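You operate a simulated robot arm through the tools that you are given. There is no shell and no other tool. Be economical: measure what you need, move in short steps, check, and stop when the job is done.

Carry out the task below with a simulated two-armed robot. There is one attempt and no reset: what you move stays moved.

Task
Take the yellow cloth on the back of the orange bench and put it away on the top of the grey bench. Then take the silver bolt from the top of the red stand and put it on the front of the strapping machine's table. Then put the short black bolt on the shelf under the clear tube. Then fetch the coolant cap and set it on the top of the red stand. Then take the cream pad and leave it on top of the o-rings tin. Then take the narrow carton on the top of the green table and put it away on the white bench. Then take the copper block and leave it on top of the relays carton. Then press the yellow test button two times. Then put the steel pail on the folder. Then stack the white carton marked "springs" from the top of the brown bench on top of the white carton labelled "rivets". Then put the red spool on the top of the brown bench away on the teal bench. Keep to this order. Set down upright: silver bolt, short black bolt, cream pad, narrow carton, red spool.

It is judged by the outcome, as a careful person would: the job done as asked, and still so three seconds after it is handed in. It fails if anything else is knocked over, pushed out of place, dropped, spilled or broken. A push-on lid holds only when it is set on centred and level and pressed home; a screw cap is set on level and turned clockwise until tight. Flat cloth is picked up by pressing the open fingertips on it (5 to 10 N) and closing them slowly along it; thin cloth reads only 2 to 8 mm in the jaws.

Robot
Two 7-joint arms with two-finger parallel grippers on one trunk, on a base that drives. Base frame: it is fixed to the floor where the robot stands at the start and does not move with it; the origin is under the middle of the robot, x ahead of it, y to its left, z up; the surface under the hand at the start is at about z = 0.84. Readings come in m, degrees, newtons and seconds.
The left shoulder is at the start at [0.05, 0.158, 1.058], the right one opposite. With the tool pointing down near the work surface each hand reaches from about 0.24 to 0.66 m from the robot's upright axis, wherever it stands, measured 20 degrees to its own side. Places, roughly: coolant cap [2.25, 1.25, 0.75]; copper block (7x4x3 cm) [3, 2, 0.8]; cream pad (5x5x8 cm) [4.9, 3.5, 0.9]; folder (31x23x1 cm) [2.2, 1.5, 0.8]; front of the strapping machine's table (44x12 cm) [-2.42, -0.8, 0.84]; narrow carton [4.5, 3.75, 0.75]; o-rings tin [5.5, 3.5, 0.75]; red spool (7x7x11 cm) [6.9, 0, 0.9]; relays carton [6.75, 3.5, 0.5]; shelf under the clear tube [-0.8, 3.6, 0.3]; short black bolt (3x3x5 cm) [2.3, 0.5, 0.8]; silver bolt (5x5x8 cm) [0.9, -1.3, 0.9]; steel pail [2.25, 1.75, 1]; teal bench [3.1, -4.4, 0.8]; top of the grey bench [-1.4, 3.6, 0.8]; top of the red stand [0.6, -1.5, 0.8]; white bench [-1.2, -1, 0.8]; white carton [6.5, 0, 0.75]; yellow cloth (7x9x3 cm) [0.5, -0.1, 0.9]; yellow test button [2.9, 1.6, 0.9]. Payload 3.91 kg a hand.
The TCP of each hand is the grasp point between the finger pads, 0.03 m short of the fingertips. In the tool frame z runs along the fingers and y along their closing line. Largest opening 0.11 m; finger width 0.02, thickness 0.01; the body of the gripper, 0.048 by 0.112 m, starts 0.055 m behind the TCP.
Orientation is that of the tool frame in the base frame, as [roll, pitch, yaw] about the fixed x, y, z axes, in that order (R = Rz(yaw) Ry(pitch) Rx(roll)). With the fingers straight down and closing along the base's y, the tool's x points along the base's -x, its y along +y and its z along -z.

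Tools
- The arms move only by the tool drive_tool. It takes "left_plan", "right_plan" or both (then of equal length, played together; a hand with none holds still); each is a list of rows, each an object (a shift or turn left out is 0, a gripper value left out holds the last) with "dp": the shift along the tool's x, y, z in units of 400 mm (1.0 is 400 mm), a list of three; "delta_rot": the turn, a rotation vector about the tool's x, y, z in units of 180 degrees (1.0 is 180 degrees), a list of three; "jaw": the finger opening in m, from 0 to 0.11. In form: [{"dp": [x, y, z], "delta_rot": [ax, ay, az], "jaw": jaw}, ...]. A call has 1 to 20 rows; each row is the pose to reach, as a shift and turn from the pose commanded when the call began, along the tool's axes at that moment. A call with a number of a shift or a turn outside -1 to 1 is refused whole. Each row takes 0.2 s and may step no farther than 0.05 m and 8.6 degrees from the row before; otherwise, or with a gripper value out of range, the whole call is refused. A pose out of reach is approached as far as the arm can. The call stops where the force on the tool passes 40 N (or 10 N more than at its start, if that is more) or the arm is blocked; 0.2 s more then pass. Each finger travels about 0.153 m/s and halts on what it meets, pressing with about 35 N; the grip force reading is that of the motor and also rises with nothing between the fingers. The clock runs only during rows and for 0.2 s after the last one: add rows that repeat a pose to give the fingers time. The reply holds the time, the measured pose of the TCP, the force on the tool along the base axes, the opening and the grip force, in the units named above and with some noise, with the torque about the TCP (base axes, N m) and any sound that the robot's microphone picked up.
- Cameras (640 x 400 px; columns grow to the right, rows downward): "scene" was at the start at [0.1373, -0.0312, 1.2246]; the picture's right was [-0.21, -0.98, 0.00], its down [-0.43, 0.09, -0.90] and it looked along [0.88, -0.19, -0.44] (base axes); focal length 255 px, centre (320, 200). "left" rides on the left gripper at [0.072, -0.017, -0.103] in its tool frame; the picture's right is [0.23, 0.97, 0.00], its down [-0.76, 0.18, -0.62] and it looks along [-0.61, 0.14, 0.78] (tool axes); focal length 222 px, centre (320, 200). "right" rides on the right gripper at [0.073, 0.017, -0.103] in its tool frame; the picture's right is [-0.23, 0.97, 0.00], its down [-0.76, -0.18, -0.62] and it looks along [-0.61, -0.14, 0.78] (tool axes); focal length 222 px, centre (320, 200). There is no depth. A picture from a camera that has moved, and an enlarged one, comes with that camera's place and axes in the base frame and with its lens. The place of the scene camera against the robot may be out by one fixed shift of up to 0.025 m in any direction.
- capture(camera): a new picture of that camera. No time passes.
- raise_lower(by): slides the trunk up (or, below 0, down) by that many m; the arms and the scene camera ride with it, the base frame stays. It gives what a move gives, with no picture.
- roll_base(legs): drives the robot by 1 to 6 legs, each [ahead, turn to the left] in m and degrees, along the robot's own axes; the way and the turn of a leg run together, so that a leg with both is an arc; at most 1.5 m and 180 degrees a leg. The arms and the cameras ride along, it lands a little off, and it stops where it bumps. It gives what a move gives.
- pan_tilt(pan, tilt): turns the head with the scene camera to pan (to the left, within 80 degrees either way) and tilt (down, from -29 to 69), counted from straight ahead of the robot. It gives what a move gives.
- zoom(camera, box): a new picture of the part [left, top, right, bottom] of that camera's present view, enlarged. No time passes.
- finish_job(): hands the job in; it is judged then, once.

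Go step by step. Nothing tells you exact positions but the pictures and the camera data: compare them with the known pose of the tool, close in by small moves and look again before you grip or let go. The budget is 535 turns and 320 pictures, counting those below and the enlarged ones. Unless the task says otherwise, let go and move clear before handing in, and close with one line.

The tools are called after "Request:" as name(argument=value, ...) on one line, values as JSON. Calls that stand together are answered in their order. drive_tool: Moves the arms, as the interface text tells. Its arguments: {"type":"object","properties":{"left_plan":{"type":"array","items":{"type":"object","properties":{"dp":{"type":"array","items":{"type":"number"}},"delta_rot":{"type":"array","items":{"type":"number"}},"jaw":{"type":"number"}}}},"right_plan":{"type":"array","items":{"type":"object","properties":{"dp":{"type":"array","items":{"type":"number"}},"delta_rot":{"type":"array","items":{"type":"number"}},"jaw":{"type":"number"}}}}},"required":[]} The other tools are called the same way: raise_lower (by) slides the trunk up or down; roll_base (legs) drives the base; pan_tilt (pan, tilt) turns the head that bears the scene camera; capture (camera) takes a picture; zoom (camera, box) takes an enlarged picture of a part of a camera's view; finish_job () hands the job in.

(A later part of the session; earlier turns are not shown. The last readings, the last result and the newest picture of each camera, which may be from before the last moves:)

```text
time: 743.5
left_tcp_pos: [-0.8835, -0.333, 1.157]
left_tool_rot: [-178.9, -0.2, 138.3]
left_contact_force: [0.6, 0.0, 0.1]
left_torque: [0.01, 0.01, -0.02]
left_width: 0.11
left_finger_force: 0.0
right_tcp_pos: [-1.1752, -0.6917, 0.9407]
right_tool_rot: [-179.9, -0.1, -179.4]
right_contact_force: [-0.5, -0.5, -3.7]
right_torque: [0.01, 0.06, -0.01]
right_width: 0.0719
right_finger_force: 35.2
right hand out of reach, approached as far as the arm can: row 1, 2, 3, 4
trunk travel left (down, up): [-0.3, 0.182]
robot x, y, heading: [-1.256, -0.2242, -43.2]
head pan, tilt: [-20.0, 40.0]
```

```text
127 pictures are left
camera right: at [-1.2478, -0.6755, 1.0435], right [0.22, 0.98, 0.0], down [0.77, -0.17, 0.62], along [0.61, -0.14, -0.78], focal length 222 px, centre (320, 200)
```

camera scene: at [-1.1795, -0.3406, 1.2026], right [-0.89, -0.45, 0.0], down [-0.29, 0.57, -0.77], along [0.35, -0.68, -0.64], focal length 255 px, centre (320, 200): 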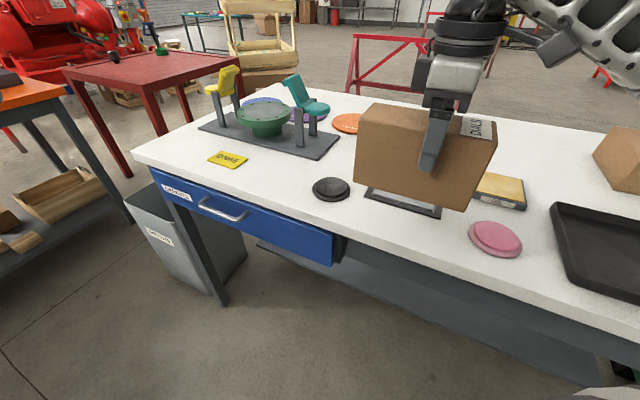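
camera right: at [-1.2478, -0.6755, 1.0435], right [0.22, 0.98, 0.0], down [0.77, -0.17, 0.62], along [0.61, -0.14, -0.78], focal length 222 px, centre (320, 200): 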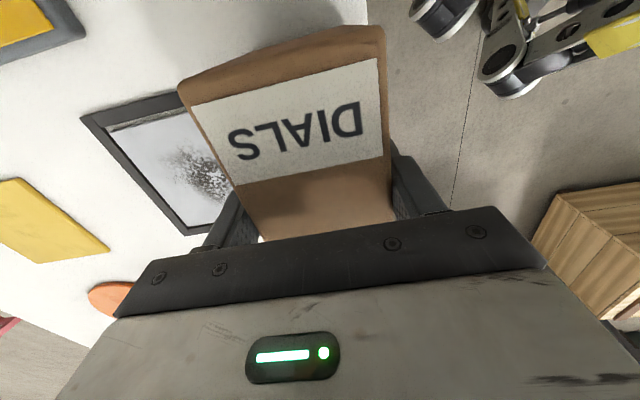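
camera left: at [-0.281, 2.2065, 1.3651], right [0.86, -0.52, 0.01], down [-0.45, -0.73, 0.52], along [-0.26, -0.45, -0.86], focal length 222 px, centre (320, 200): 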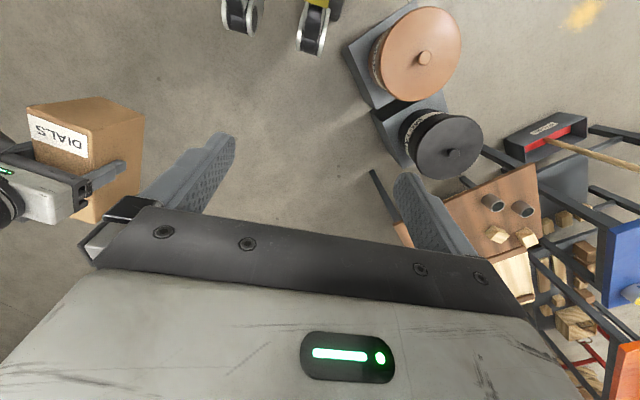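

Request:
roll_base(legs=[[0.03, 0]])

Request:
raise_lower(by=-0.034)

```text
time: 744.3
left_tcp_pos: [-0.8624, -0.3502, 1.1571]
left_tool_rot: [-178.7, -0.2, 138.3]
left_contact_force: [-0.3, -0.2, 0.4]
left_torque: [-0.01, 0.0, -0.02]
left_width: 0.1102
left_finger_force: 0.1
right_tcp_pos: [-1.1532, -0.706, 0.9416]
right_tool_rot: [179.4, -0.1, -178.9]
right_contact_force: [2.5, 30.0, 1.0]
right_torque: [2.52, 0.61, -0.01]
right_width: 0.0745
right_finger_force: 35.1
trunk travel left (down, up): [-0.3, 0.182]
robot x, y, heading: [-1.236, -0.2496, -43.1]
head pan, tilt: [-20.0, 40.0]
```

```text
time: 744.7
left_tcp_pos: [-0.8628, -0.3491, 1.1521]
left_tool_rot: [-178.7, 0.0, 138.3]
left_contact_force: [-0.7, -0.2, -0.3]
left_torque: [-0.02, 0.01, -0.02]
left_width: 0.1098
left_finger_force: 0.2
right_tcp_pos: [-1.1526, -0.7031, 0.9411]
right_tool_rot: [179.1, 0.7, -178.4]
right_contact_force: [-4.5, 17.4, 14.9]
right_torque: [0.94, 0.23, -1.12]
right_width: 0.0727
right_finger_force: 34.7
trunk travel left (down, up): [-0.294, 0.189]
robot x, y, heading: [-1.2343, -0.2415, -43.0]
head pan, tilt: [-20.0, 40.0]
stopped: the force on the tool passed its limit at 51 N (the readings are from after the stop); the commanded pose is now the measured one
```

Request:
roll_base(legs=[[-0.03, 0]])

Request:
capture(camera="right")

Request:
capture(camera="scene")

```text
time: 745.5
left_tcp_pos: [-0.8864, -0.3305, 1.1516]
left_tool_rot: [-178.9, 0.0, 138.4]
left_contact_force: [0.0, -0.1, -0.2]
left_torque: [-0.03, 0.03, -0.04]
left_width: 0.1101
left_finger_force: 0.1
right_tcp_pos: [-1.1764, -0.6858, 0.9396]
right_tool_rot: [179.5, 0.4, -178.6]
right_contact_force: [-10.6, 3.4, 25.0]
right_torque: [-0.72, -0.55, -0.19]
right_width: 0.0721
right_finger_force: 34.9
trunk travel left (down, up): [-0.294, 0.189]
robot x, y, heading: [-1.2541, -0.2247, -43.1]
head pan, tilt: [-20.0, 40.0]
```

```text
126 pictures are left
camera right: at [-1.2494, -0.6713, 1.0426], right [0.2, 0.98, 0.01], down [0.76, -0.17, 0.63], along [0.62, -0.12, -0.78], focal length 222 px, centre (320, 200)
```

right: 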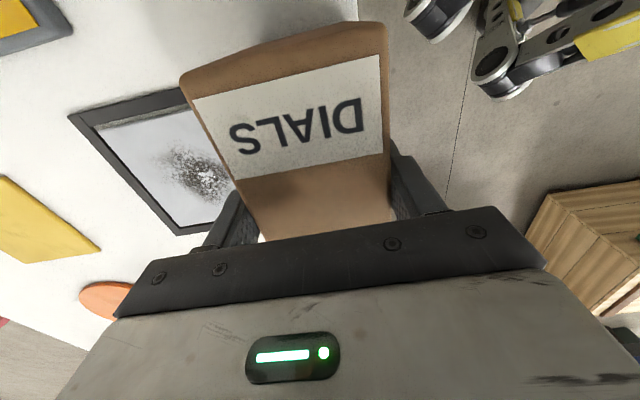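

```text
125 pictures are left
camera scene: at [-1.1807, -0.3378, 1.1968], right [-0.89, -0.45, 0.0], down [-0.29, 0.57, -0.77], along [0.35, -0.68, -0.64], focal length 255 px, centre (320, 200)
```

scene: 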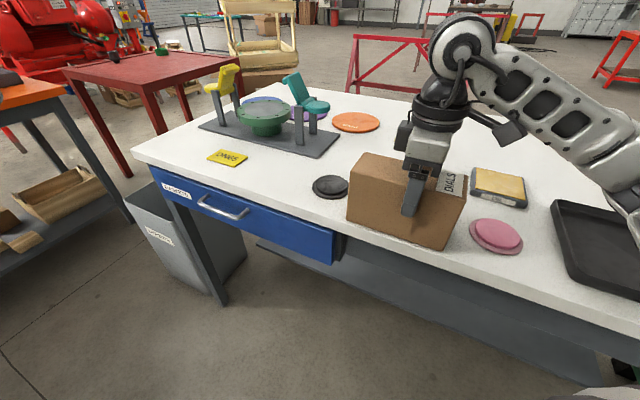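

The carton now rests on the bench strip. Relax the downforce slightly and release.

Request:
drive_tool(right_plan=[{"dp": [0, 0, -0.006]}, {"dp": [0, 0, -0.006], "jaw": 0.08}, {"dp": [0, 0, -0.006], "jaw": 0.09}, {"dp": [0, 0, -0.006], "jaw": 0.1}, {"dp": [0, 0, -0.05], "jaw": 0.1}, {"dp": [0, 0, -0.15], "jaw": 0.1}, {"dp": [0, 0, -0.25], "jaw": 0.1}, {"dp": [0, 0, -0.35], "jaw": 0.11}])

Request:
zoom(camera="scene", box=[300, 130, 540, 280])

Request:
capture(camera="right")

```text
time: 747.3
left_tcp_pos: [-0.8837, -0.3327, 1.1518]
left_tool_rot: [-179.0, -0.3, 138.2]
left_contact_force: [-0.3, -0.4, 0.3]
left_torque: [0.04, 0.0, 0.02]
left_width: 0.1097
left_finger_force: 0.1
right_tcp_pos: [-1.1735, -0.6781, 1.0765]
right_tool_rot: [179.3, 0.3, -178.9]
right_contact_force: [0.0, -0.2, 0.4]
right_torque: [0.01, 0.01, 0.0]
right_width: 0.1099
right_finger_force: 0.1
right hand out of reach, approached as far as the arm can: row 8
trunk travel left (down, up): [-0.294, 0.189]
robot x, y, heading: [-1.2586, -0.2227, -43.2]
head pan, tilt: [-20.0, 40.0]
```

```text
2.67 times, centred on (420, 205) of scene
camera zoom: at [-1.1794, -0.3395, 1.1962], right [-0.89, -0.45, 0.0], down [-0.29, 0.57, -0.77], along [0.35, -0.68, -0.64], focal length 681 px, centre (53, 187)
```

zoom: 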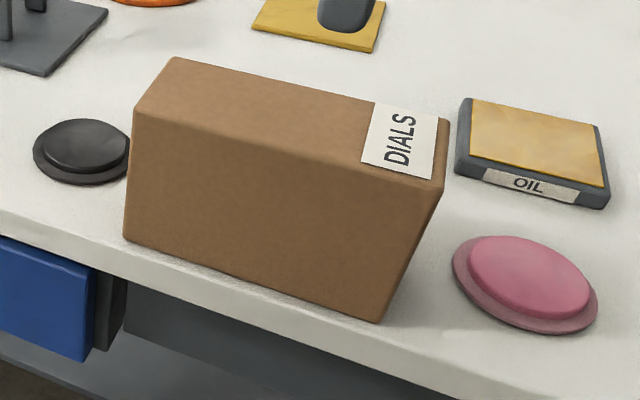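

```text
123 pictures are left
camera right: at [-1.2469, -0.6653, 1.179], right [0.21, 0.98, 0.01], down [0.76, -0.17, 0.63], along [0.61, -0.12, -0.78], focal length 222 px, centre (320, 200)
```

right: 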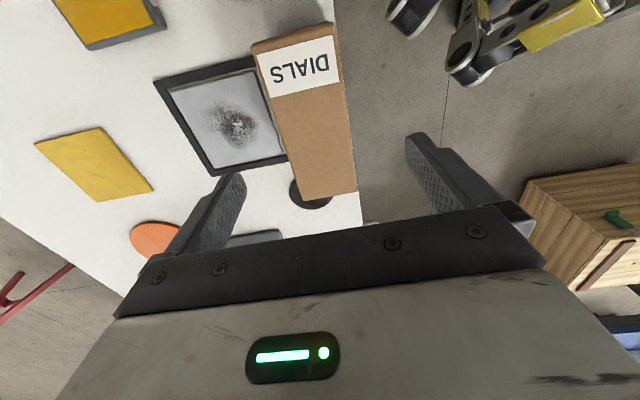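

Carton placed. Next the copper block near (3, 2): long drive back east.

Request:
roll_base(legs=[[-0.35, 0], [0, 133], [1.3, 0], [1.3, 0], [0, -90], [1.4, 0]])

Request:
drive_tool(right_plan=[{"dp": [0, 0, 0.03], "delta_rot": [0, 0, 0.045]}, {"dp": [0, 0, 0.06], "delta_rot": [0, 0, 0.09]}, {"dp": [0, 0, 0.09], "delta_rot": [0, 0, 0.135]}, {"dp": [0, 0, 0.12], "delta_rot": [0, 0, 0.18]}, {"dp": [0, 0, 0.12], "delta_rot": [0, 0, 0.225]}, {"dp": [0, 0, 0.12], "delta_rot": [0, 0, 0.25]}])

Request:
roll_base(legs=[[1.45, 0], [1.2, 0]])

Request:
pan_tilt(pan=-35, tilt=25)

Request:
capture(camera="scene")

```text
time: 777.8
left_tcp_pos: [0.1882, 2.8407, 1.1511]
left_tool_rot: [-178.9, -0.2, -177.2]
left_contact_force: [-0.3, 0.6, -0.7]
left_torque: [0.0, 0.01, 0.0]
left_width: 0.1103
left_finger_force: 0.0
right_tcp_pos: [0.227, 2.3911, 1.0766]
right_tool_rot: [179.3, 0.4, -134.1]
right_contact_force: [0.4, -0.2, -0.4]
right_torque: [0.0, 0.02, -0.02]
right_width: 0.1098
right_finger_force: 0.1
trunk travel left (down, up): [-0.294, 0.189]
robot x, y, heading: [-0.1507, 2.6588, 1.6]
head pan, tilt: [-20.0, 40.0]
```

```text
time: 779.1
left_tcp_pos: [0.1889, 2.8419, 1.1512]
left_tool_rot: [-179.0, -0.3, -177.1]
left_contact_force: [0.0, -0.1, 0.7]
left_torque: [0.03, 0.02, -0.01]
left_width: 0.11
left_finger_force: 0.1
right_tcp_pos: [0.2258, 2.392, 1.0271]
right_tool_rot: [179.4, -0.1, -179.2]
right_contact_force: [0.8, 0.4, -0.2]
right_torque: [0.01, -0.02, 0.01]
right_width: 0.1099
right_finger_force: 0.0
trunk travel left (down, up): [-0.294, 0.189]
robot x, y, heading: [-0.1522, 2.657, 1.3]
head pan, tilt: [-20.0, 40.0]
```

```text
time: 792.0
left_tcp_pos: [2.8338, 2.9171, 1.1511]
left_tool_rot: [-179.0, -0.2, -177.1]
left_contact_force: [0.1, 0.5, 0.3]
left_torque: [-0.03, -0.01, -0.01]
left_width: 0.1099
left_finger_force: 0.0
right_tcp_pos: [2.8707, 2.4685, 1.0287]
right_tool_rot: [179.3, -0.1, -179.2]
right_contact_force: [0.2, 0.6, -1.1]
right_torque: [-0.01, 0.0, 0.05]
right_width: 0.11
right_finger_force: 0.0
trunk travel left (down, up): [-0.294, 0.189]
robot x, y, heading: [2.4909, 2.7374, 1.2]
head pan, tilt: [-20.0, 40.0]
```

```text
time: 792.8
left_tcp_pos: [2.8326, 2.9163, 1.1509]
left_tool_rot: [-178.9, -0.2, -177.1]
left_contact_force: [0.7, 0.6, -0.1]
left_torque: [0.01, -0.02, 0.02]
left_width: 0.11
left_finger_force: 0.0
right_tcp_pos: [2.8701, 2.4683, 1.0278]
right_tool_rot: [179.3, -0.2, -179.3]
right_contact_force: [-0.5, 0.4, -0.5]
right_torque: [0.0, 0.02, -0.02]
right_width: 0.1099
right_finger_force: 0.1
trunk travel left (down, up): [-0.294, 0.189]
robot x, y, heading: [2.4941, 2.7329, 1.3]
head pan, tilt: [-35.0, 25.0]
```

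```text
122 pictures are left
camera scene: at [2.6182, 2.6728, 1.2195], right [-0.55, -0.83, 0.0], down [-0.35, 0.23, -0.91], along [0.76, -0.5, -0.42], focal length 255 px, centre (320, 200)
```

scene: 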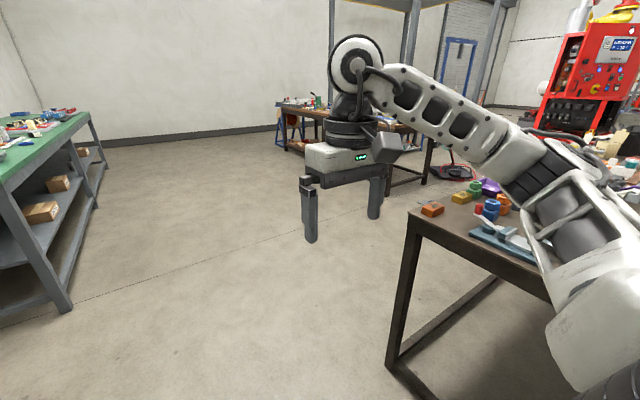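

Request:
zoom(camera="scene", box=[400, 170, 560, 270])

```text
4.00 times, centred on (480, 220) of scene
camera zoom: at [2.6182, 2.6728, 1.2195], right [-0.55, -0.83, 0.0], down [-0.35, 0.23, -0.91], along [0.76, -0.5, -0.42], focal length 1021 px, centre (-320, 120)
```

zoom: 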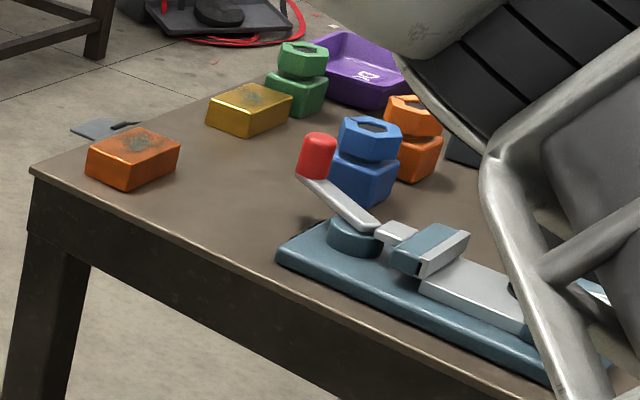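

Request:
roll_base(legs=[[0, -24.5], [0.83, 0], [0, -58]])

Request:
pan_tilt(pan=-15, tilt=38)

Request:
capture(camera="scene")

Request:
capture(camera="right")

```text
time: 801.0
left_tcp_pos: [3.4899, 2.0988, 1.1514]
left_tool_rot: [-178.9, -0.2, 100.9]
left_contact_force: [0.7, 0.9, -0.2]
left_torque: [-0.05, 0.03, 0.0]
left_width: 0.11
left_finger_force: 0.2
right_tcp_pos: [3.0507, 1.9999, 1.0278]
right_tool_rot: [179.3, 0.0, 98.8]
right_contact_force: [0.3, -0.3, -0.6]
right_torque: [-0.02, -0.01, -0.01]
right_width: 0.1099
right_finger_force: 0.1
trunk travel left (down, up): [-0.294, 0.189]
robot x, y, heading: [3.258, 2.4095, -80.3]
head pan, tilt: [-35.0, 25.0]
```

```text
time: 801.9
left_tcp_pos: [3.4905, 2.0983, 1.151]
left_tool_rot: [-178.9, 0.0, 100.9]
left_contact_force: [-0.3, 0.0, 0.3]
left_torque: [-0.05, 0.02, -0.01]
left_width: 0.1101
left_finger_force: 0.0
right_tcp_pos: [3.049, 1.9997, 1.0278]
right_tool_rot: [179.3, -0.2, 98.8]
right_contact_force: [0.4, 0.4, 0.7]
right_torque: [-0.01, 0.02, 0.02]
right_width: 0.1096
right_finger_force: 0.0
trunk travel left (down, up): [-0.294, 0.189]
robot x, y, heading: [3.2627, 2.4096, -80.6]
head pan, tilt: [-15.0, 38.0]
```

```text
120 pictures are left
camera scene: at [3.267, 2.2723, 1.1993], right [-1.0, 0.1, 0.0], down [0.06, 0.61, -0.79], along [-0.08, -0.78, -0.62], focal length 255 px, centre (320, 200)
```

scene: 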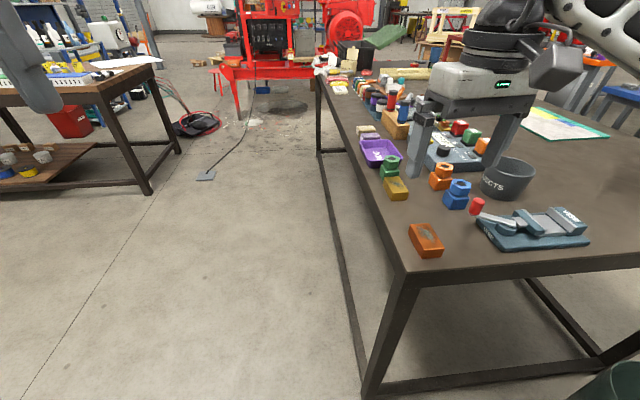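

```text
119 pictures are left
camera right: at [3.0547, 2.073, 1.1314], right [1.0, -0.08, 0.01], down [-0.07, -0.78, 0.62], along [-0.04, -0.62, -0.79], focal length 222 px, centre (320, 200)
```

right: 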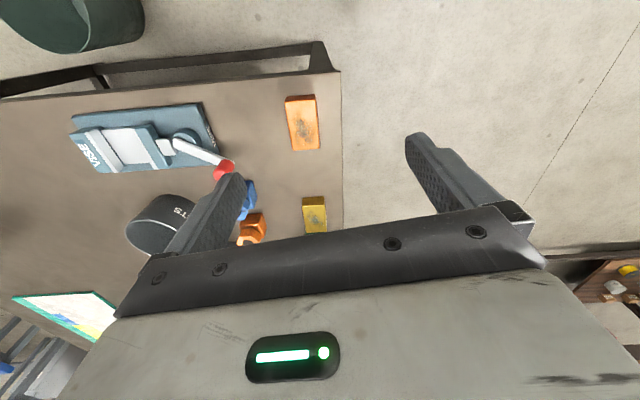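

Request:
drive_tool(right_plan=[{"dp": [-0.04, -0.04, 0.1], "delta_rot": [0, 0, 0.025]}, {"dp": [-0.075, -0.075, 0.2], "delta_rot": [0, 0, 0.049]}, {"dp": [-0.075, -0.075, 0.3], "delta_rot": [0, 0, 0.049]}, {"dp": [-0.075, -0.075, 0.38], "delta_rot": [0, 0, 0.049]}, {"dp": [-0.075, -0.075, 0.38], "delta_rot": [0, 0, 0.049]}])

Request:
capture(camera="right")

```text
time: 803.1
left_tcp_pos: [3.4893, 2.0992, 1.151]
left_tool_rot: [-178.9, -0.2, 100.9]
left_contact_force: [0.0, 1.0, -0.5]
left_torque: [-0.02, 0.03, 0.04]
left_width: 0.1099
left_finger_force: 0.1
right_tcp_pos: [3.026, 1.9657, 0.8762]
right_tool_rot: [179.2, -0.3, 90.0]
right_contact_force: [0.6, 0.4, -1.1]
right_torque: [0.0, 0.0, 0.01]
right_width: 0.11
right_finger_force: 0.0
trunk travel left (down, up): [-0.294, 0.189]
robot x, y, heading: [3.2634, 2.4108, -80.6]
head pan, tilt: [-15.0, 38.0]
```

```text
118 pictures are left
camera right: at [3.0423, 2.0381, 0.9788], right [0.97, -0.23, 0.01], down [-0.18, -0.76, 0.62], along [-0.13, -0.6, -0.79], focal length 222 px, centre (320, 200)
```

right: 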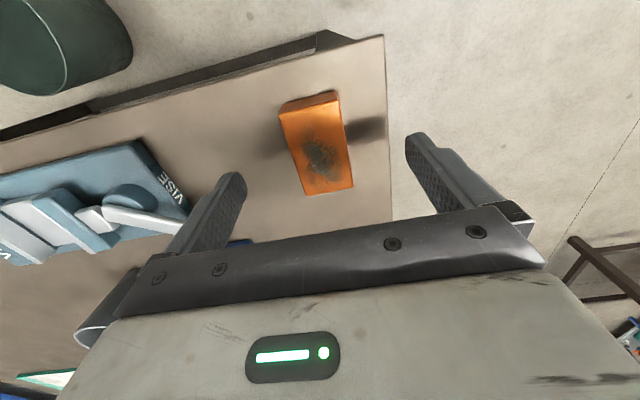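

Request:
drive_tool(right_plan=[{"dp": [0, 0, 0.06], "jaw": 0.08}, {"dp": [0, 0, 0.11], "jaw": 0.07}, {"dp": [0, 0, 0.13], "jaw": 0.06}, {"dp": [0, 0, 0.13], "jaw": 0.05}, {"dp": [0, 0, 0.13], "jaw": 0.03}, {"dp": [0, 0, 0.13], "jaw": 0.02}, {"dp": [0, 0, 0.05], "jaw": 0.02}, {"dp": [0, 0, -0.07], "jaw": 0.02}, {"dp": [0, 0, -0.19], "jaw": 0.02}, {"dp": [0, 0, -0.3], "jaw": 0.02}])

Request:
capture(camera="right")

```text
time: 803.7
left_tcp_pos: [3.4902, 2.0993, 1.1513]
left_tool_rot: [-178.8, 0.0, 100.8]
left_contact_force: [1.0, -0.6, 0.4]
left_torque: [0.0, 0.01, -0.01]
left_width: 0.1098
left_finger_force: 0.1
right_tcp_pos: [3.0245, 1.9679, 0.8399]
right_tool_rot: [179.7, 0.3, 90.0]
right_contact_force: [0.0, 11.5, 16.9]
right_torque: [0.51, 0.54, -0.51]
right_width: 0.0596
right_finger_force: 0.0
trunk travel left (down, up): [-0.294, 0.189]
robot x, y, heading: [3.2628, 2.4101, -80.8]
head pan, tilt: [-15.0, 38.0]
stopped in row 3 (right hand): the force on the tool passed its limit at 46 N (the readings are from after the stop); the commanded pose is now the measured one
```

```text
117 pictures are left
camera right: at [3.041, 2.0392, 0.9429], right [0.97, -0.23, 0.01], down [-0.18, -0.76, 0.63], along [-0.14, -0.61, -0.78], focal length 222 px, centre (320, 200)
```

right: 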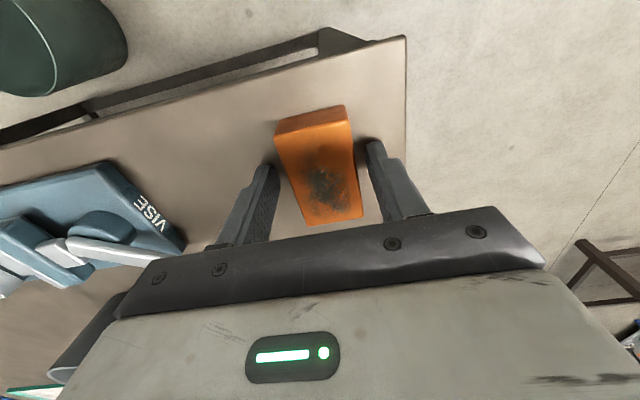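

Request:
drive_tool(right_plan=[{"dp": [0, 0, -0.06]}, {"dp": [0, 0, -0.06], "jaw": 0.1}, {"dp": [-0.01, -0.01, -0.06], "jaw": 0.1}, {"dp": [-0.01, -0.01, 0.0], "jaw": 0.1}, {"dp": [-0.01, -0.01, 0.035], "jaw": 0.1}, {"dp": [-0.01, -0.01, 0.035], "jaw": 0.1}])

Request:
capture(camera="right")

```text
time: 804.9
left_tcp_pos: [3.4902, 2.1006, 1.1507]
left_tool_rot: [-178.9, -0.1, 100.8]
left_contact_force: [0.4, 0.4, 0.4]
left_torque: [-0.01, 0.02, 0.01]
left_width: 0.1101
left_finger_force: 0.1
right_tcp_pos: [3.02, 1.9607, 0.8405]
right_tool_rot: [179.8, 0.9, 89.8]
right_contact_force: [3.0, 14.7, 21.2]
right_torque: [0.6, 1.02, -0.64]
right_width: 0.0987
right_finger_force: 0.1
trunk travel left (down, up): [-0.294, 0.189]
robot x, y, heading: [3.2604, 2.4093, -80.8]
head pan, tilt: [-15.0, 38.0]
stopped in row 5 (right hand): the force on the tool passed its limit at 50 N (the readings are from after the stop); the commanded pose is now the measured one
```

```text
116 pictures are left
camera right: at [3.0368, 2.0349, 0.9421], right [0.97, -0.23, 0.01], down [-0.18, -0.75, 0.64], along [-0.14, -0.62, -0.77], focal length 222 px, centre (320, 200)
```

right: 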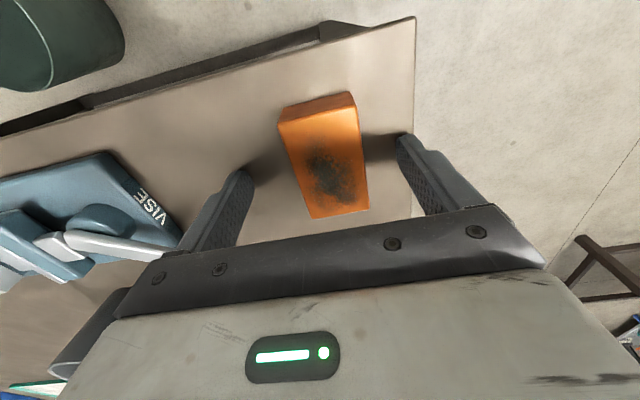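

The fingertips are simply touching the table (≈0.81). Raise 4 mm and close.

Request:
drive_tool(right_plan=[{"dp": [0, 0, -0.01]}, {"dp": [0, 0, -0.01], "jaw": 0.08}, {"dp": [0, 0, -0.01], "jaw": 0.06}, {"dp": [0, 0, -0.01], "jaw": 0.045}, {"dp": [0, 0, -0.01], "jaw": 0.03}, {"dp": [0, 0, -0.01], "jaw": 0.02}, {"dp": [0, 0, -0.1], "jaw": 0.02}, {"dp": [0, 0, -0.2], "jaw": 0.02}, {"dp": [0, 0, -0.3], "jaw": 0.02}, {"dp": [0, 0, -0.4], "jaw": 0.02}])

Request:
capture(camera="right")

```text
time: 807.1
left_tcp_pos: [3.4903, 2.0989, 1.1508]
left_tool_rot: [-178.8, -0.1, 100.7]
left_contact_force: [-0.9, 0.8, -0.6]
left_torque: [-0.01, 0.01, 0.0]
left_width: 0.11
left_finger_force: 0.0
right_tcp_pos: [3.019, 1.9596, 0.9966]
right_tool_rot: [179.8, 0.8, 89.8]
right_contact_force: [-0.1, -0.4, -3.1]
right_torque: [0.02, 0.0, 0.03]
right_width: 0.04
right_finger_force: 34.9
trunk travel left (down, up): [-0.294, 0.189]
robot x, y, heading: [3.2626, 2.4099, -80.6]
head pan, tilt: [-15.0, 38.0]
```

```text
115 pictures are left
camera right: at [3.0349, 2.0342, 1.098], right [0.97, -0.23, 0.01], down [-0.18, -0.75, 0.63], along [-0.14, -0.62, -0.77], focal length 222 px, centre (320, 200)
```

right: 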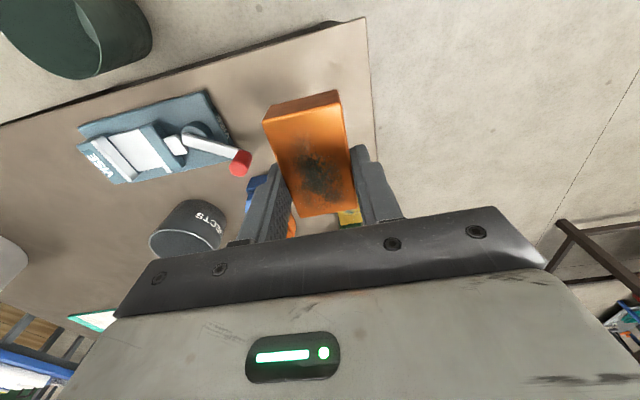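

Request:
roll_base(legs=[[0, 84], [1.4, 0], [1.3, 0]])

Request:
pan_tilt(pan=30, tilt=22)

Request:
capture(camera="scene")

```text
time: 823.8
left_tcp_pos: [6.287, 2.7699, 1.1509]
left_tool_rot: [-178.9, -0.2, -175.2]
left_contact_force: [0.5, -0.2, 0.5]
left_torque: [0.01, -0.01, 0.02]
left_width: 0.1097
left_finger_force: 0.0
right_tcp_pos: [6.3739, 2.2867, 0.997]
right_tool_rot: [179.7, 0.8, 173.8]
right_contact_force: [-0.7, -0.3, -3.6]
right_torque: [0.0, -0.01, 0.01]
right_width: 0.0397
right_finger_force: 34.8
trunk travel left (down, up): [-0.294, 0.189]
robot x, y, heading: [5.9544, 2.575, 3.1]
head pan, tilt: [-15.0, 38.0]
```

```text
time: 824.9
left_tcp_pos: [6.2859, 2.7704, 1.1507]
left_tool_rot: [-178.8, -0.3, -175.1]
left_contact_force: [0.6, 0.1, -0.6]
left_torque: [-0.05, 0.02, -0.04]
left_width: 0.11
left_finger_force: 0.1
right_tcp_pos: [6.3737, 2.2866, 0.9955]
right_tool_rot: [179.6, 0.8, 173.8]
right_contact_force: [-0.8, 0.3, -3.5]
right_torque: [0.04, -0.02, -0.02]
right_width: 0.0401
right_finger_force: 35.0
trunk travel left (down, up): [-0.294, 0.189]
robot x, y, heading: [5.9529, 2.5747, 3.3]
head pan, tilt: [30.0, 22.0]
```

```text
114 pictures are left
camera scene: at [6.0779, 2.6178, 1.2243], right [0.55, -0.84, 0.0], down [-0.31, -0.21, -0.93], along [0.77, 0.51, -0.37], focal length 255 px, centre (320, 200)
```

scene: 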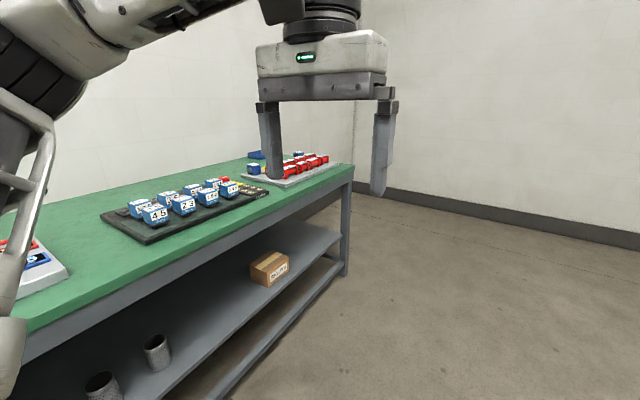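

Request:
zoom(camera="scene", box=[220, 220, 340, 310])

Request:
roll_base(legs=[[0.45, 0], [0, 87]])

Request:
pan_tilt(pan=-10, tilt=35)

Request:
capture(camera="scene")

```text
4.44 times, centred on (280, 265) of scene
camera zoom: at [6.0779, 2.6178, 1.2243], right [0.55, -0.84, 0.0], down [-0.31, -0.21, -0.93], along [0.77, 0.51, -0.37], focal length 1135 px, centre (498, -89)
```

zoom: 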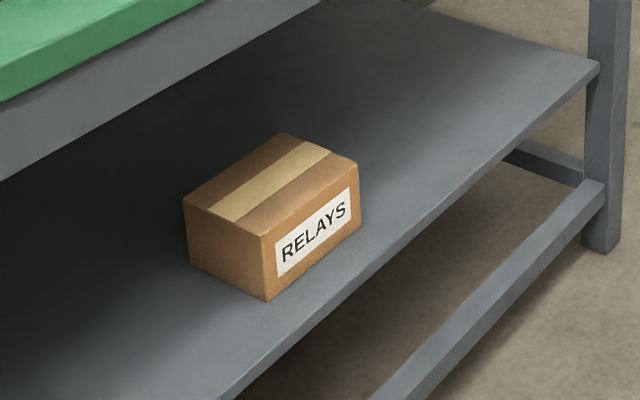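

```text
time: 831.3
left_tcp_pos: [6.2329, 2.9489, 1.1503]
left_tool_rot: [-178.9, -0.2, -89.0]
left_contact_force: [0.8, 0.7, -0.5]
left_torque: [0.04, -0.01, 0.04]
left_width: 0.1099
left_finger_force: 0.0
right_tcp_pos: [6.7207, 3.006, 0.9967]
right_tool_rot: [179.8, 0.9, -100.0]
right_contact_force: [0.8, -0.8, -3.1]
right_torque: [0.01, -0.01, 0.0]
right_width: 0.0397
right_finger_force: 34.7
trunk travel left (down, up): [-0.294, 0.189]
robot x, y, heading: [6.4027, 2.6068, 89.5]
head pan, tilt: [30.0, 22.0]
```

```text
time: 832.4
left_tcp_pos: [6.233, 2.9496, 1.1515]
left_tool_rot: [-178.9, -0.2, -88.9]
left_contact_force: [1.3, 0.1, 0.0]
left_torque: [0.01, 0.02, 0.0]
left_width: 0.11
left_finger_force: 0.1
right_tcp_pos: [6.7199, 3.0056, 0.9954]
right_tool_rot: [179.8, 0.8, -99.9]
right_contact_force: [-0.3, 0.1, -3.2]
right_torque: [0.02, 0.02, -0.03]
right_width: 0.0397
right_finger_force: 35.2
trunk travel left (down, up): [-0.294, 0.189]
robot x, y, heading: [6.4075, 2.605, 89.9]
head pan, tilt: [-10.0, 35.0]
```

```text
112 pictures are left
camera scene: at [6.4276, 2.7185, 1.2038], right [0.98, -0.18, 0.0], down [-0.1, -0.56, -0.82], along [0.15, 0.81, -0.57], focal length 255 px, centre (320, 200)
```

scene: 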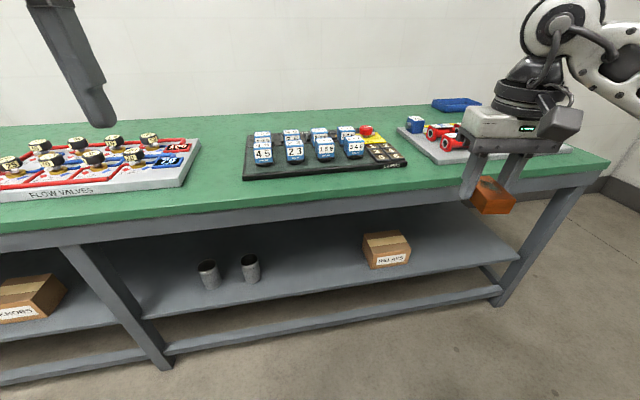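

Relays carton top centre ≈ (6.815, 3.40, 0.49) on the lower shelf. I'll set the block on the green table's front strip and regrip it with a pitched hand to reach under.

Request:
roll_base(legs=[[0.3, 0]])

Request:
drive_tool(right_plan=[{"dp": [-0.03, -0.08, 0.05], "delta_rot": [0, 0, -0.028]}, {"dp": [-0.07, -0.16, 0.1], "delta_rot": [0, 0, -0.055]}, {"dp": [-0.1, -0.22, 0.18], "delta_rot": [0, 0, -0.055]}, {"dp": [-0.1, -0.22, 0.27], "delta_rot": [0, 0, -0.055]}, {"dp": [-0.1, -0.22, 0.27], "delta_rot": [0, 0, -0.055]}])

Request:
capture(camera="right")

```text
time: 834.4
left_tcp_pos: [6.2337, 3.2503, 1.1508]
left_tool_rot: [-178.9, -0.2, -88.8]
left_contact_force: [-0.4, 0.4, 0.0]
left_torque: [0.01, 0.01, -0.01]
left_width: 0.11
left_finger_force: 0.2
right_tcp_pos: [6.722, 3.3078, 0.9966]
right_tool_rot: [179.8, 0.9, -100.0]
right_contact_force: [0.2, -0.5, -3.0]
right_torque: [0.01, 0.0, 0.03]
right_width: 0.0396
right_finger_force: 35.1
trunk travel left (down, up): [-0.294, 0.189]
robot x, y, heading: [6.408, 2.9025, 89.6]
head pan, tilt: [-10.0, 35.0]
```

```text
time: 835.6
left_tcp_pos: [6.2344, 3.2513, 1.1507]
left_tool_rot: [-179.0, -0.2, -89.0]
left_contact_force: [0.9, 0.4, 0.3]
left_torque: [-0.01, -0.02, 0.0]
left_width: 0.1098
left_finger_force: 0.1
right_tcp_pos: [6.8152, 3.3332, 0.8875]
right_tool_rot: [179.9, 1.0, -90.0]
right_contact_force: [0.0, -0.1, -3.1]
right_torque: [0.04, 0.01, -0.01]
right_width: 0.04
right_finger_force: 34.8
trunk travel left (down, up): [-0.294, 0.189]
robot x, y, heading: [6.4058, 2.9088, 90.0]
head pan, tilt: [-10.0, 35.0]
```

```text
111 pictures are left
camera right: at [6.7992, 3.2584, 0.9899], right [-0.97, 0.23, 0.01], down [0.18, 0.75, 0.64], along [0.14, 0.62, -0.77], focal length 222 px, centre (320, 200)
```

right: 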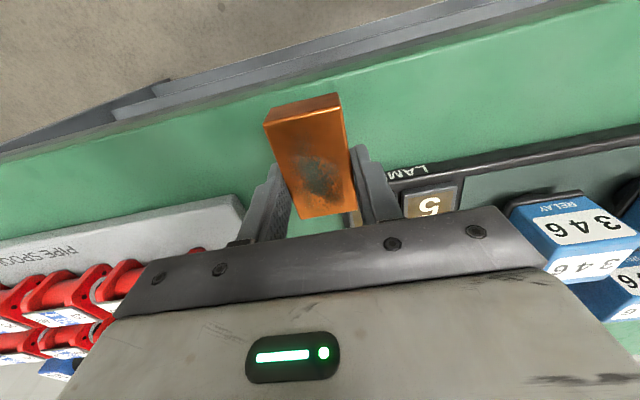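

Request:
drive_tool(right_plan=[{"dp": [-0.025, 0, 0.05]}, {"dp": [-0.025, 0, 0.088]}, {"dp": [-0.025, 0, 0.096]}, {"dp": [-0.025, 0, 0.104]}])

```text
time: 836.6
left_tcp_pos: [6.233, 3.2501, 1.1513]
left_tool_rot: [-178.8, -0.2, -88.9]
left_contact_force: [0.2, 0.1, 0.0]
left_torque: [-0.03, -0.03, 0.05]
left_width: 0.1099
left_finger_force: 0.0
right_tcp_pos: [6.8156, 3.343, 0.8501]
right_tool_rot: [-180.0, 1.2, -90.1]
right_contact_force: [1.6, -2.3, 16.7]
right_torque: [-0.88, -0.07, 0.09]
right_width: 0.0397
right_finger_force: 34.4
trunk travel left (down, up): [-0.294, 0.189]
robot x, y, heading: [6.4055, 2.9065, 89.7]
head pan, tilt: [-10.0, 35.0]
```

Request:
drive_tool(right_plan=[{"dp": [0, 0, -0.005]}, {"dp": [0, 0, -0.005], "jaw": 0.06}, {"dp": [0, 0, -0.005], "jaw": 0.075}, {"dp": [0, 0, -0.1], "jaw": 0.075}, {"dp": [0.05, 0, -0.2], "delta_rot": [0, -0.045, 0]}, {"dp": [0.06, 0, -0.2], "delta_rot": [0, -0.09, 0]}, {"dp": [0.06, 0, -0.2], "delta_rot": [0, -0.135, 0]}, {"dp": [0.06, 0, -0.2], "delta_rot": [0, -0.18, 0]}, {"dp": [0.06, 0, -0.2], "delta_rot": [0, -0.225, 0]}, {"dp": [0.06, 0, -0.2], "delta_rot": [0, -0.27, 0]}, {"dp": [0.06, 0, -0.2], "delta_rot": [0, -0.283, 0]}])

Request:
capture(camera="right")

```text
time: 839.0
left_tcp_pos: [6.2341, 3.2506, 1.1507]
left_tool_rot: [-178.9, -0.3, -88.9]
left_contact_force: [0.7, 0.9, 0.5]
left_torque: [0.01, 0.01, 0.01]
left_width: 0.1098
left_finger_force: 0.1
right_tcp_pos: [6.8154, 3.3183, 0.9278]
right_tool_rot: [179.8, 52.0, -90.2]
right_contact_force: [0.5, 0.3, 0.0]
right_torque: [0.0, -0.01, 0.05]
right_width: 0.0752
right_finger_force: 0.1
trunk travel left (down, up): [-0.294, 0.189]
robot x, y, heading: [6.4096, 2.9022, 89.7]
head pan, tilt: [-10.0, 35.0]
```

```text
110 pictures are left
camera right: at [6.7987, 3.192, 0.9329], right [-0.97, 0.14, 0.18], down [0.18, -0.02, 0.98], along [0.14, 0.99, 0.0], focal length 222 px, centre (320, 200)
```

right: 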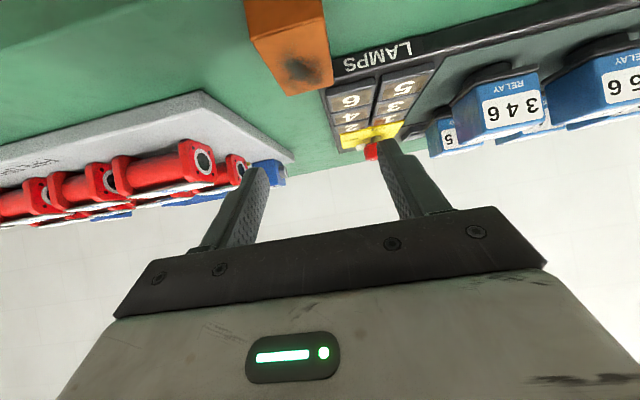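

Request:
drive_tool(right_plan=[{"dp": [0.05, 0, 0.05]}, {"dp": [0.1, 0, 0.1]}, {"dp": [0.13, 0, 0.14]}, {"dp": [0.139, 0, 0.15]}, {"dp": [0.139, 0, 0.15]}])

Request:
capture(camera="right")

```text
time: 840.2
left_tcp_pos: [6.2336, 3.251, 1.1511]
left_tool_rot: [-178.8, -0.2, -88.9]
left_contact_force: [-0.6, -0.1, 0.0]
left_torque: [0.01, 0.02, 0.02]
left_width: 0.11
left_finger_force: 0.0
right_tcp_pos: [6.8156, 3.3306, 0.8462]
right_tool_rot: [180.0, 52.0, -90.0]
right_contact_force: [0.2, -2.7, 3.6]
right_torque: [-0.01, -0.15, -0.11]
right_width: 0.0752
right_finger_force: 0.0
trunk travel left (down, up): [-0.294, 0.189]
robot x, y, heading: [6.4051, 2.9059, 89.8]
head pan, tilt: [-10.0, 35.0]
```

```text
109 pictures are left
camera right: at [6.7989, 3.2051, 0.8526], right [-0.97, 0.14, 0.18], down [0.18, -0.02, 0.98], along [0.14, 0.99, 0.0], focal length 222 px, centre (320, 200)
```

right: 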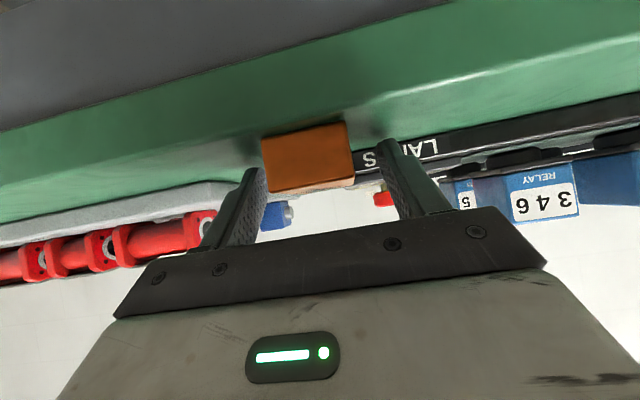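

Request:
drive_tool(right_plan=[{"dp": [-0.004, 0, -0.003]}, {"dp": [-0.004, 0, -0.003], "jaw": 0.06}, {"dp": [-0.004, 0, -0.003], "jaw": 0.045}, {"dp": [-0.004, 0, -0.003], "jaw": 0.02}, {"dp": [-0.004, 0, -0.003], "jaw": 0.02}, {"dp": [-0.06, 0, -0.06], "jaw": 0.02}, {"dp": [-0.12, 0, -0.12], "jaw": 0.02}])

Request:
capture(camera="right")

```text
time: 841.8
left_tcp_pos: [6.2333, 3.2506, 1.1505]
left_tool_rot: [-178.9, -0.2, -88.9]
left_contact_force: [-0.2, 0.9, 0.5]
left_torque: [0.03, 0.01, 0.01]
left_width: 0.11
left_finger_force: 0.0
right_tcp_pos: [6.8149, 3.3239, 0.9122]
right_tool_rot: [179.9, 51.8, -90.0]
right_contact_force: [-0.6, 0.1, -3.0]
right_torque: [-0.01, 0.0, 0.03]
right_width: 0.0398
right_finger_force: 35.2
trunk travel left (down, up): [-0.294, 0.189]
robot x, y, heading: [6.4039, 2.9071, 89.7]
head pan, tilt: [-10.0, 35.0]
```

```text
108 pictures are left
camera right: at [6.7984, 3.1968, 0.9196], right [-0.97, 0.14, 0.18], down [0.18, -0.02, 0.98], along [0.14, 0.99, -0.01], focal length 222 px, centre (320, 200)
```

right: 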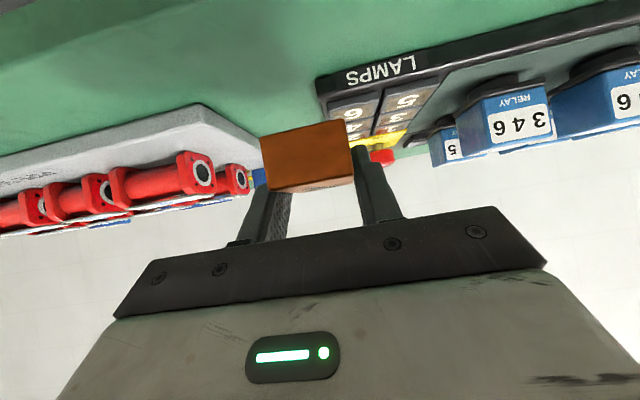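

Request:
drive_tool(left_plan=[{"dp": [0.05, 0, -0.1]}, {"dp": [0.1, 0, -0.2]}, {"dp": [0.12, 0, -0.3]}])

Request:
roll_base(legs=[[-0.35, 0]])

Request:
raise_lower(by=-0.294)

Request:
drive_tool(right_plan=[{"dp": [0.06, 0, 0.047]}, {"dp": [0.12, 0, 0.094]}, {"dp": [0.144, 0, 0.113]}, {"dp": [0.18, 0, 0.141]}, {"dp": [0.19, 0, 0.15]}])

Request:
pan_tilt(pan=-30, tilt=30)

Request:
capture(camera="scene")

```text
time: 842.6
left_tcp_pos: [6.2344, 3.2039, 1.2692]
left_tool_rot: [-178.8, 0.0, -88.9]
left_contact_force: [-0.1, -1.1, -0.4]
left_torque: [-0.02, -0.02, -0.01]
left_width: 0.1099
left_finger_force: 0.1
left hand out of reach, approached as far as the arm can: row 3
right_tcp_pos: [6.8151, 3.3238, 0.9139]
right_tool_rot: [179.8, 51.8, -90.1]
right_contact_force: [-0.4, -0.8, -2.5]
right_torque: [0.01, 0.02, -0.03]
right_width: 0.0398
right_finger_force: 35.4
trunk travel left (down, up): [-0.294, 0.189]
robot x, y, heading: [6.4085, 2.9063, 89.7]
head pan, tilt: [-10.0, 35.0]
```

```text
time: 844.9
left_tcp_pos: [6.2309, 2.8538, 1.2693]
left_tool_rot: [-178.9, -0.1, -88.8]
left_contact_force: [0.4, -0.8, -0.3]
left_torque: [0.0, 0.03, -0.02]
left_width: 0.1103
left_finger_force: 0.0
right_tcp_pos: [6.8128, 2.9737, 0.913]
right_tool_rot: [179.9, 52.0, -90.1]
right_contact_force: [-0.7, -0.5, -2.4]
right_torque: [0.0, -0.04, -0.02]
right_width: 0.0396
right_finger_force: 35.4
trunk travel left (down, up): [-0.294, 0.189]
robot x, y, heading: [6.4086, 2.5586, 89.8]
head pan, tilt: [-10.0, 35.0]
```

```text
time: 847.9
left_tcp_pos: [6.2305, 2.8543, 0.9748]
left_tool_rot: [-178.7, -0.1, -88.9]
left_contact_force: [-0.1, 0.1, -0.2]
left_torque: [0.01, 0.0, 0.01]
left_width: 0.1099
left_finger_force: 0.1
right_tcp_pos: [6.8131, 2.9742, 0.6191]
right_tool_rot: [179.9, 51.8, -89.9]
right_contact_force: [-0.1, -1.0, -2.3]
right_torque: [0.01, -0.03, -0.03]
right_width: 0.0397
right_finger_force: 35.1
trunk travel left (down, up): [0.0, 0.482]
robot x, y, heading: [6.4006, 2.5519, 89.8]
head pan, tilt: [-10.0, 35.0]
```

```text
time: 849.1
left_tcp_pos: [6.2319, 2.8536, 0.9749]
left_tool_rot: [-178.7, -0.1, -88.8]
left_contact_force: [-0.3, 0.1, 0.1]
left_torque: [-0.01, -0.04, 0.0]
left_width: 0.1098
left_finger_force: 0.2
right_tcp_pos: [6.8132, 2.9755, 0.5218]
right_tool_rot: [179.8, 51.9, -90.0]
right_contact_force: [-0.5, 0.0, -2.8]
right_torque: [-0.03, 0.01, 0.01]
right_width: 0.0396
right_finger_force: 34.9
trunk travel left (down, up): [0.0, 0.482]
robot x, y, heading: [6.403, 2.5522, 90.0]
head pan, tilt: [-10.0, 35.0]
```

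```text
time: 849.9
left_tcp_pos: [6.2313, 2.8557, 0.9764]
left_tool_rot: [-178.8, -0.1, -88.8]
left_contact_force: [0.7, 0.5, 0.5]
left_torque: [0.0, -0.03, 0.05]
left_width: 0.1101
left_finger_force: 0.3
right_tcp_pos: [6.8118, 2.9742, 0.5221]
right_tool_rot: [179.8, 51.8, -90.0]
right_contact_force: [0.4, 0.5, -2.7]
right_torque: [-0.03, -0.04, 0.0]
right_width: 0.0397
right_finger_force: 35.5
trunk travel left (down, up): [0.0, 0.482]
robot x, y, heading: [6.4057, 2.5549, 89.8]
head pan, tilt: [-30.0, 30.0]
```

```text
107 pictures are left
camera scene: at [6.4574, 2.6618, 0.9179], right [0.86, -0.5, 0.0], down [-0.25, -0.43, -0.87], along [0.43, 0.75, -0.5], focal length 255 px, centre (320, 200)
```

scene: 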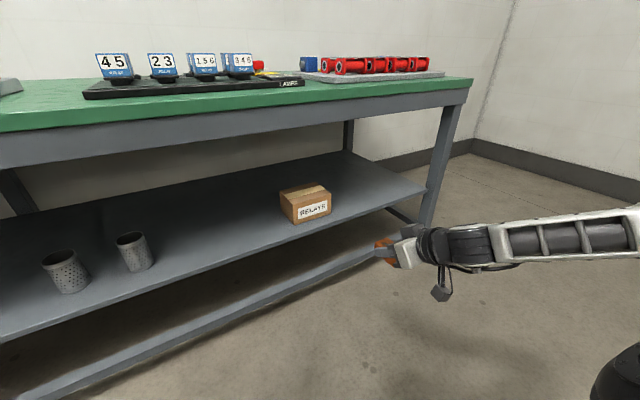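

Request:
drive_tool(right_plan=[{"dp": [-0.067, 0, -0.052]}, {"dp": [-0.067, 0, -0.052]}])

Request:
roll_base(legs=[[0.28, 0]])

Request:
capture(camera="right")

Request:
capture(camera="scene")

```text
time: 850.5
left_tcp_pos: [6.2307, 2.8547, 0.9758]
left_tool_rot: [-178.8, -0.1, -88.7]
left_contact_force: [-0.7, -0.4, 0.0]
left_torque: [0.02, -0.02, 0.01]
left_width: 0.1102
left_finger_force: 0.0
right_tcp_pos: [6.814, 2.9752, 0.5567]
right_tool_rot: [179.9, 51.9, -90.0]
right_contact_force: [0.6, -0.3, -3.2]
right_torque: [-0.01, -0.01, -0.03]
right_width: 0.0398
right_finger_force: 34.8
trunk travel left (down, up): [0.0, 0.482]
robot x, y, heading: [6.4018, 2.5551, 89.9]
head pan, tilt: [-30.0, 30.0]
```

```text
time: 852.5
left_tcp_pos: [6.2316, 3.1352, 0.9759]
left_tool_rot: [-178.7, -0.1, -88.8]
left_contact_force: [-0.9, 0.5, 0.4]
left_torque: [0.02, -0.04, 0.01]
left_width: 0.11
left_finger_force: 0.0
right_tcp_pos: [6.8139, 3.2558, 0.5568]
right_tool_rot: [179.9, 51.8, -89.9]
right_contact_force: [-0.5, -0.1, -2.9]
right_torque: [-0.05, 0.03, 0.02]
right_width: 0.0397
right_finger_force: 35.2
trunk travel left (down, up): [0.0, 0.482]
robot x, y, heading: [6.4059, 2.8375, 89.9]
head pan, tilt: [-30.0, 30.0]
```

```text
106 pictures are left
camera right: at [6.798, 3.1291, 0.563], right [-0.97, 0.14, 0.18], down [0.18, -0.02, 0.98], along [0.14, 0.99, -0.01], focal length 222 px, centre (320, 200)
```

right: 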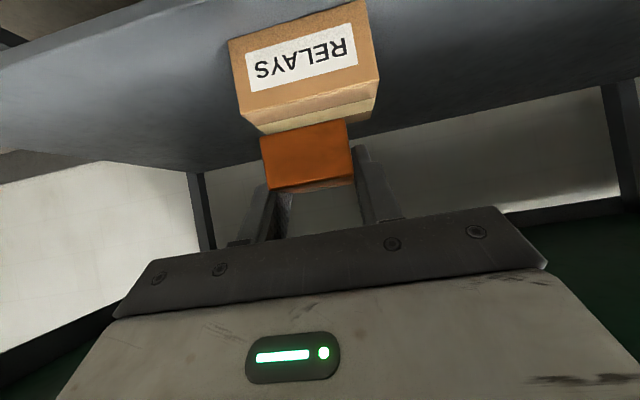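

```text
105 pictures are left
camera scene: at [6.4582, 2.9423, 0.9179], right [0.86, -0.5, 0.0], down [-0.25, -0.43, -0.87], along [0.43, 0.75, -0.5], focal length 255 px, centre (320, 200)
```

scene: 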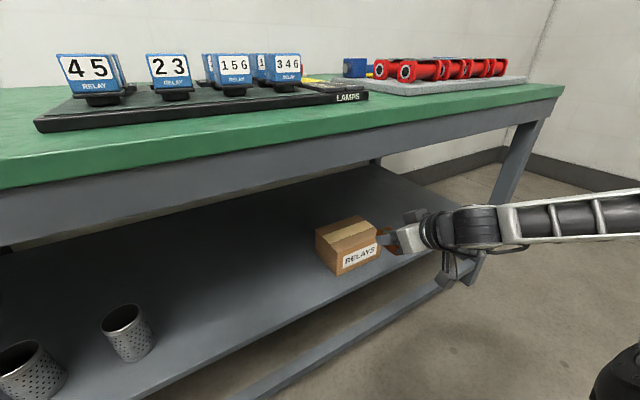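

Request:
roll_base(legs=[[0.135, 0]])

Request:
drive_tool(right_plan=[{"dp": [0.03, -0.025, 0.023]}, {"dp": [0.06, -0.025, 0.047]}, {"dp": [0.08, -0.025, 0.062]}, {"dp": [0.08, -0.025, 0.062]}])

Request:
capture(camera="right")

Request:
zoom(camera="scene", box=[270, 160, 480, 300])

```text
time: 853.8
left_tcp_pos: [6.2334, 3.2707, 0.9751]
left_tool_rot: [-178.8, -0.1, -88.8]
left_contact_force: [0.4, 0.3, 0.1]
left_torque: [-0.04, 0.03, -0.03]
left_width: 0.1101
left_finger_force: 0.0
right_tcp_pos: [6.8144, 3.39, 0.556]
right_tool_rot: [179.9, 51.8, -90.0]
right_contact_force: [-0.4, 0.0, -2.4]
right_torque: [0.02, 0.02, 0.01]
right_width: 0.0398
right_finger_force: 35.0
trunk travel left (down, up): [0.0, 0.482]
robot x, y, heading: [6.4041, 2.9726, 89.9]
head pan, tilt: [-30.0, 30.0]
```

```text
time: 854.8
left_tcp_pos: [6.2339, 3.2703, 0.9747]
left_tool_rot: [-178.7, -0.1, -88.8]
left_contact_force: [-0.5, 0.3, -0.6]
left_torque: [-0.02, 0.0, 0.03]
left_width: 0.1097
left_finger_force: 0.1
right_tcp_pos: [6.8254, 3.3903, 0.5158]
right_tool_rot: [179.8, 51.8, -90.1]
right_contact_force: [-0.2, 0.4, -2.2]
right_torque: [-0.01, -0.05, 0.01]
right_width: 0.0397
right_finger_force: 34.6
trunk travel left (down, up): [0.0, 0.482]
robot x, y, heading: [6.4073, 2.9723, 89.7]
head pan, tilt: [-30.0, 30.0]
```

```text
104 pictures are left
camera right: at [6.809, 3.2633, 0.5224], right [-0.97, 0.14, 0.18], down [0.18, -0.02, 0.98], along [0.14, 0.99, -0.01], focal length 222 px, centre (320, 200)
```

right: 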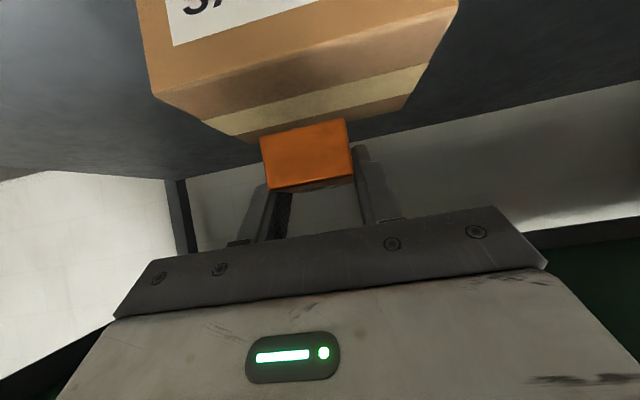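

```text
2.86 times, centred on (375, 230) of scene
camera zoom: at [6.4588, 3.0774, 0.9179], right [0.86, -0.5, 0.0], down [-0.25, -0.43, -0.87], along [0.44, 0.75, -0.5], focal length 730 px, centre (163, 114)
```

zoom: 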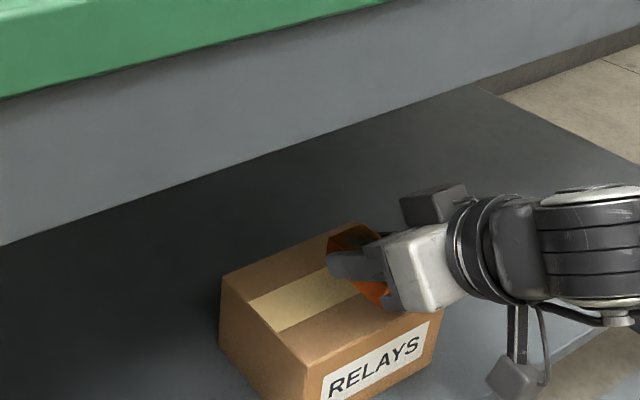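

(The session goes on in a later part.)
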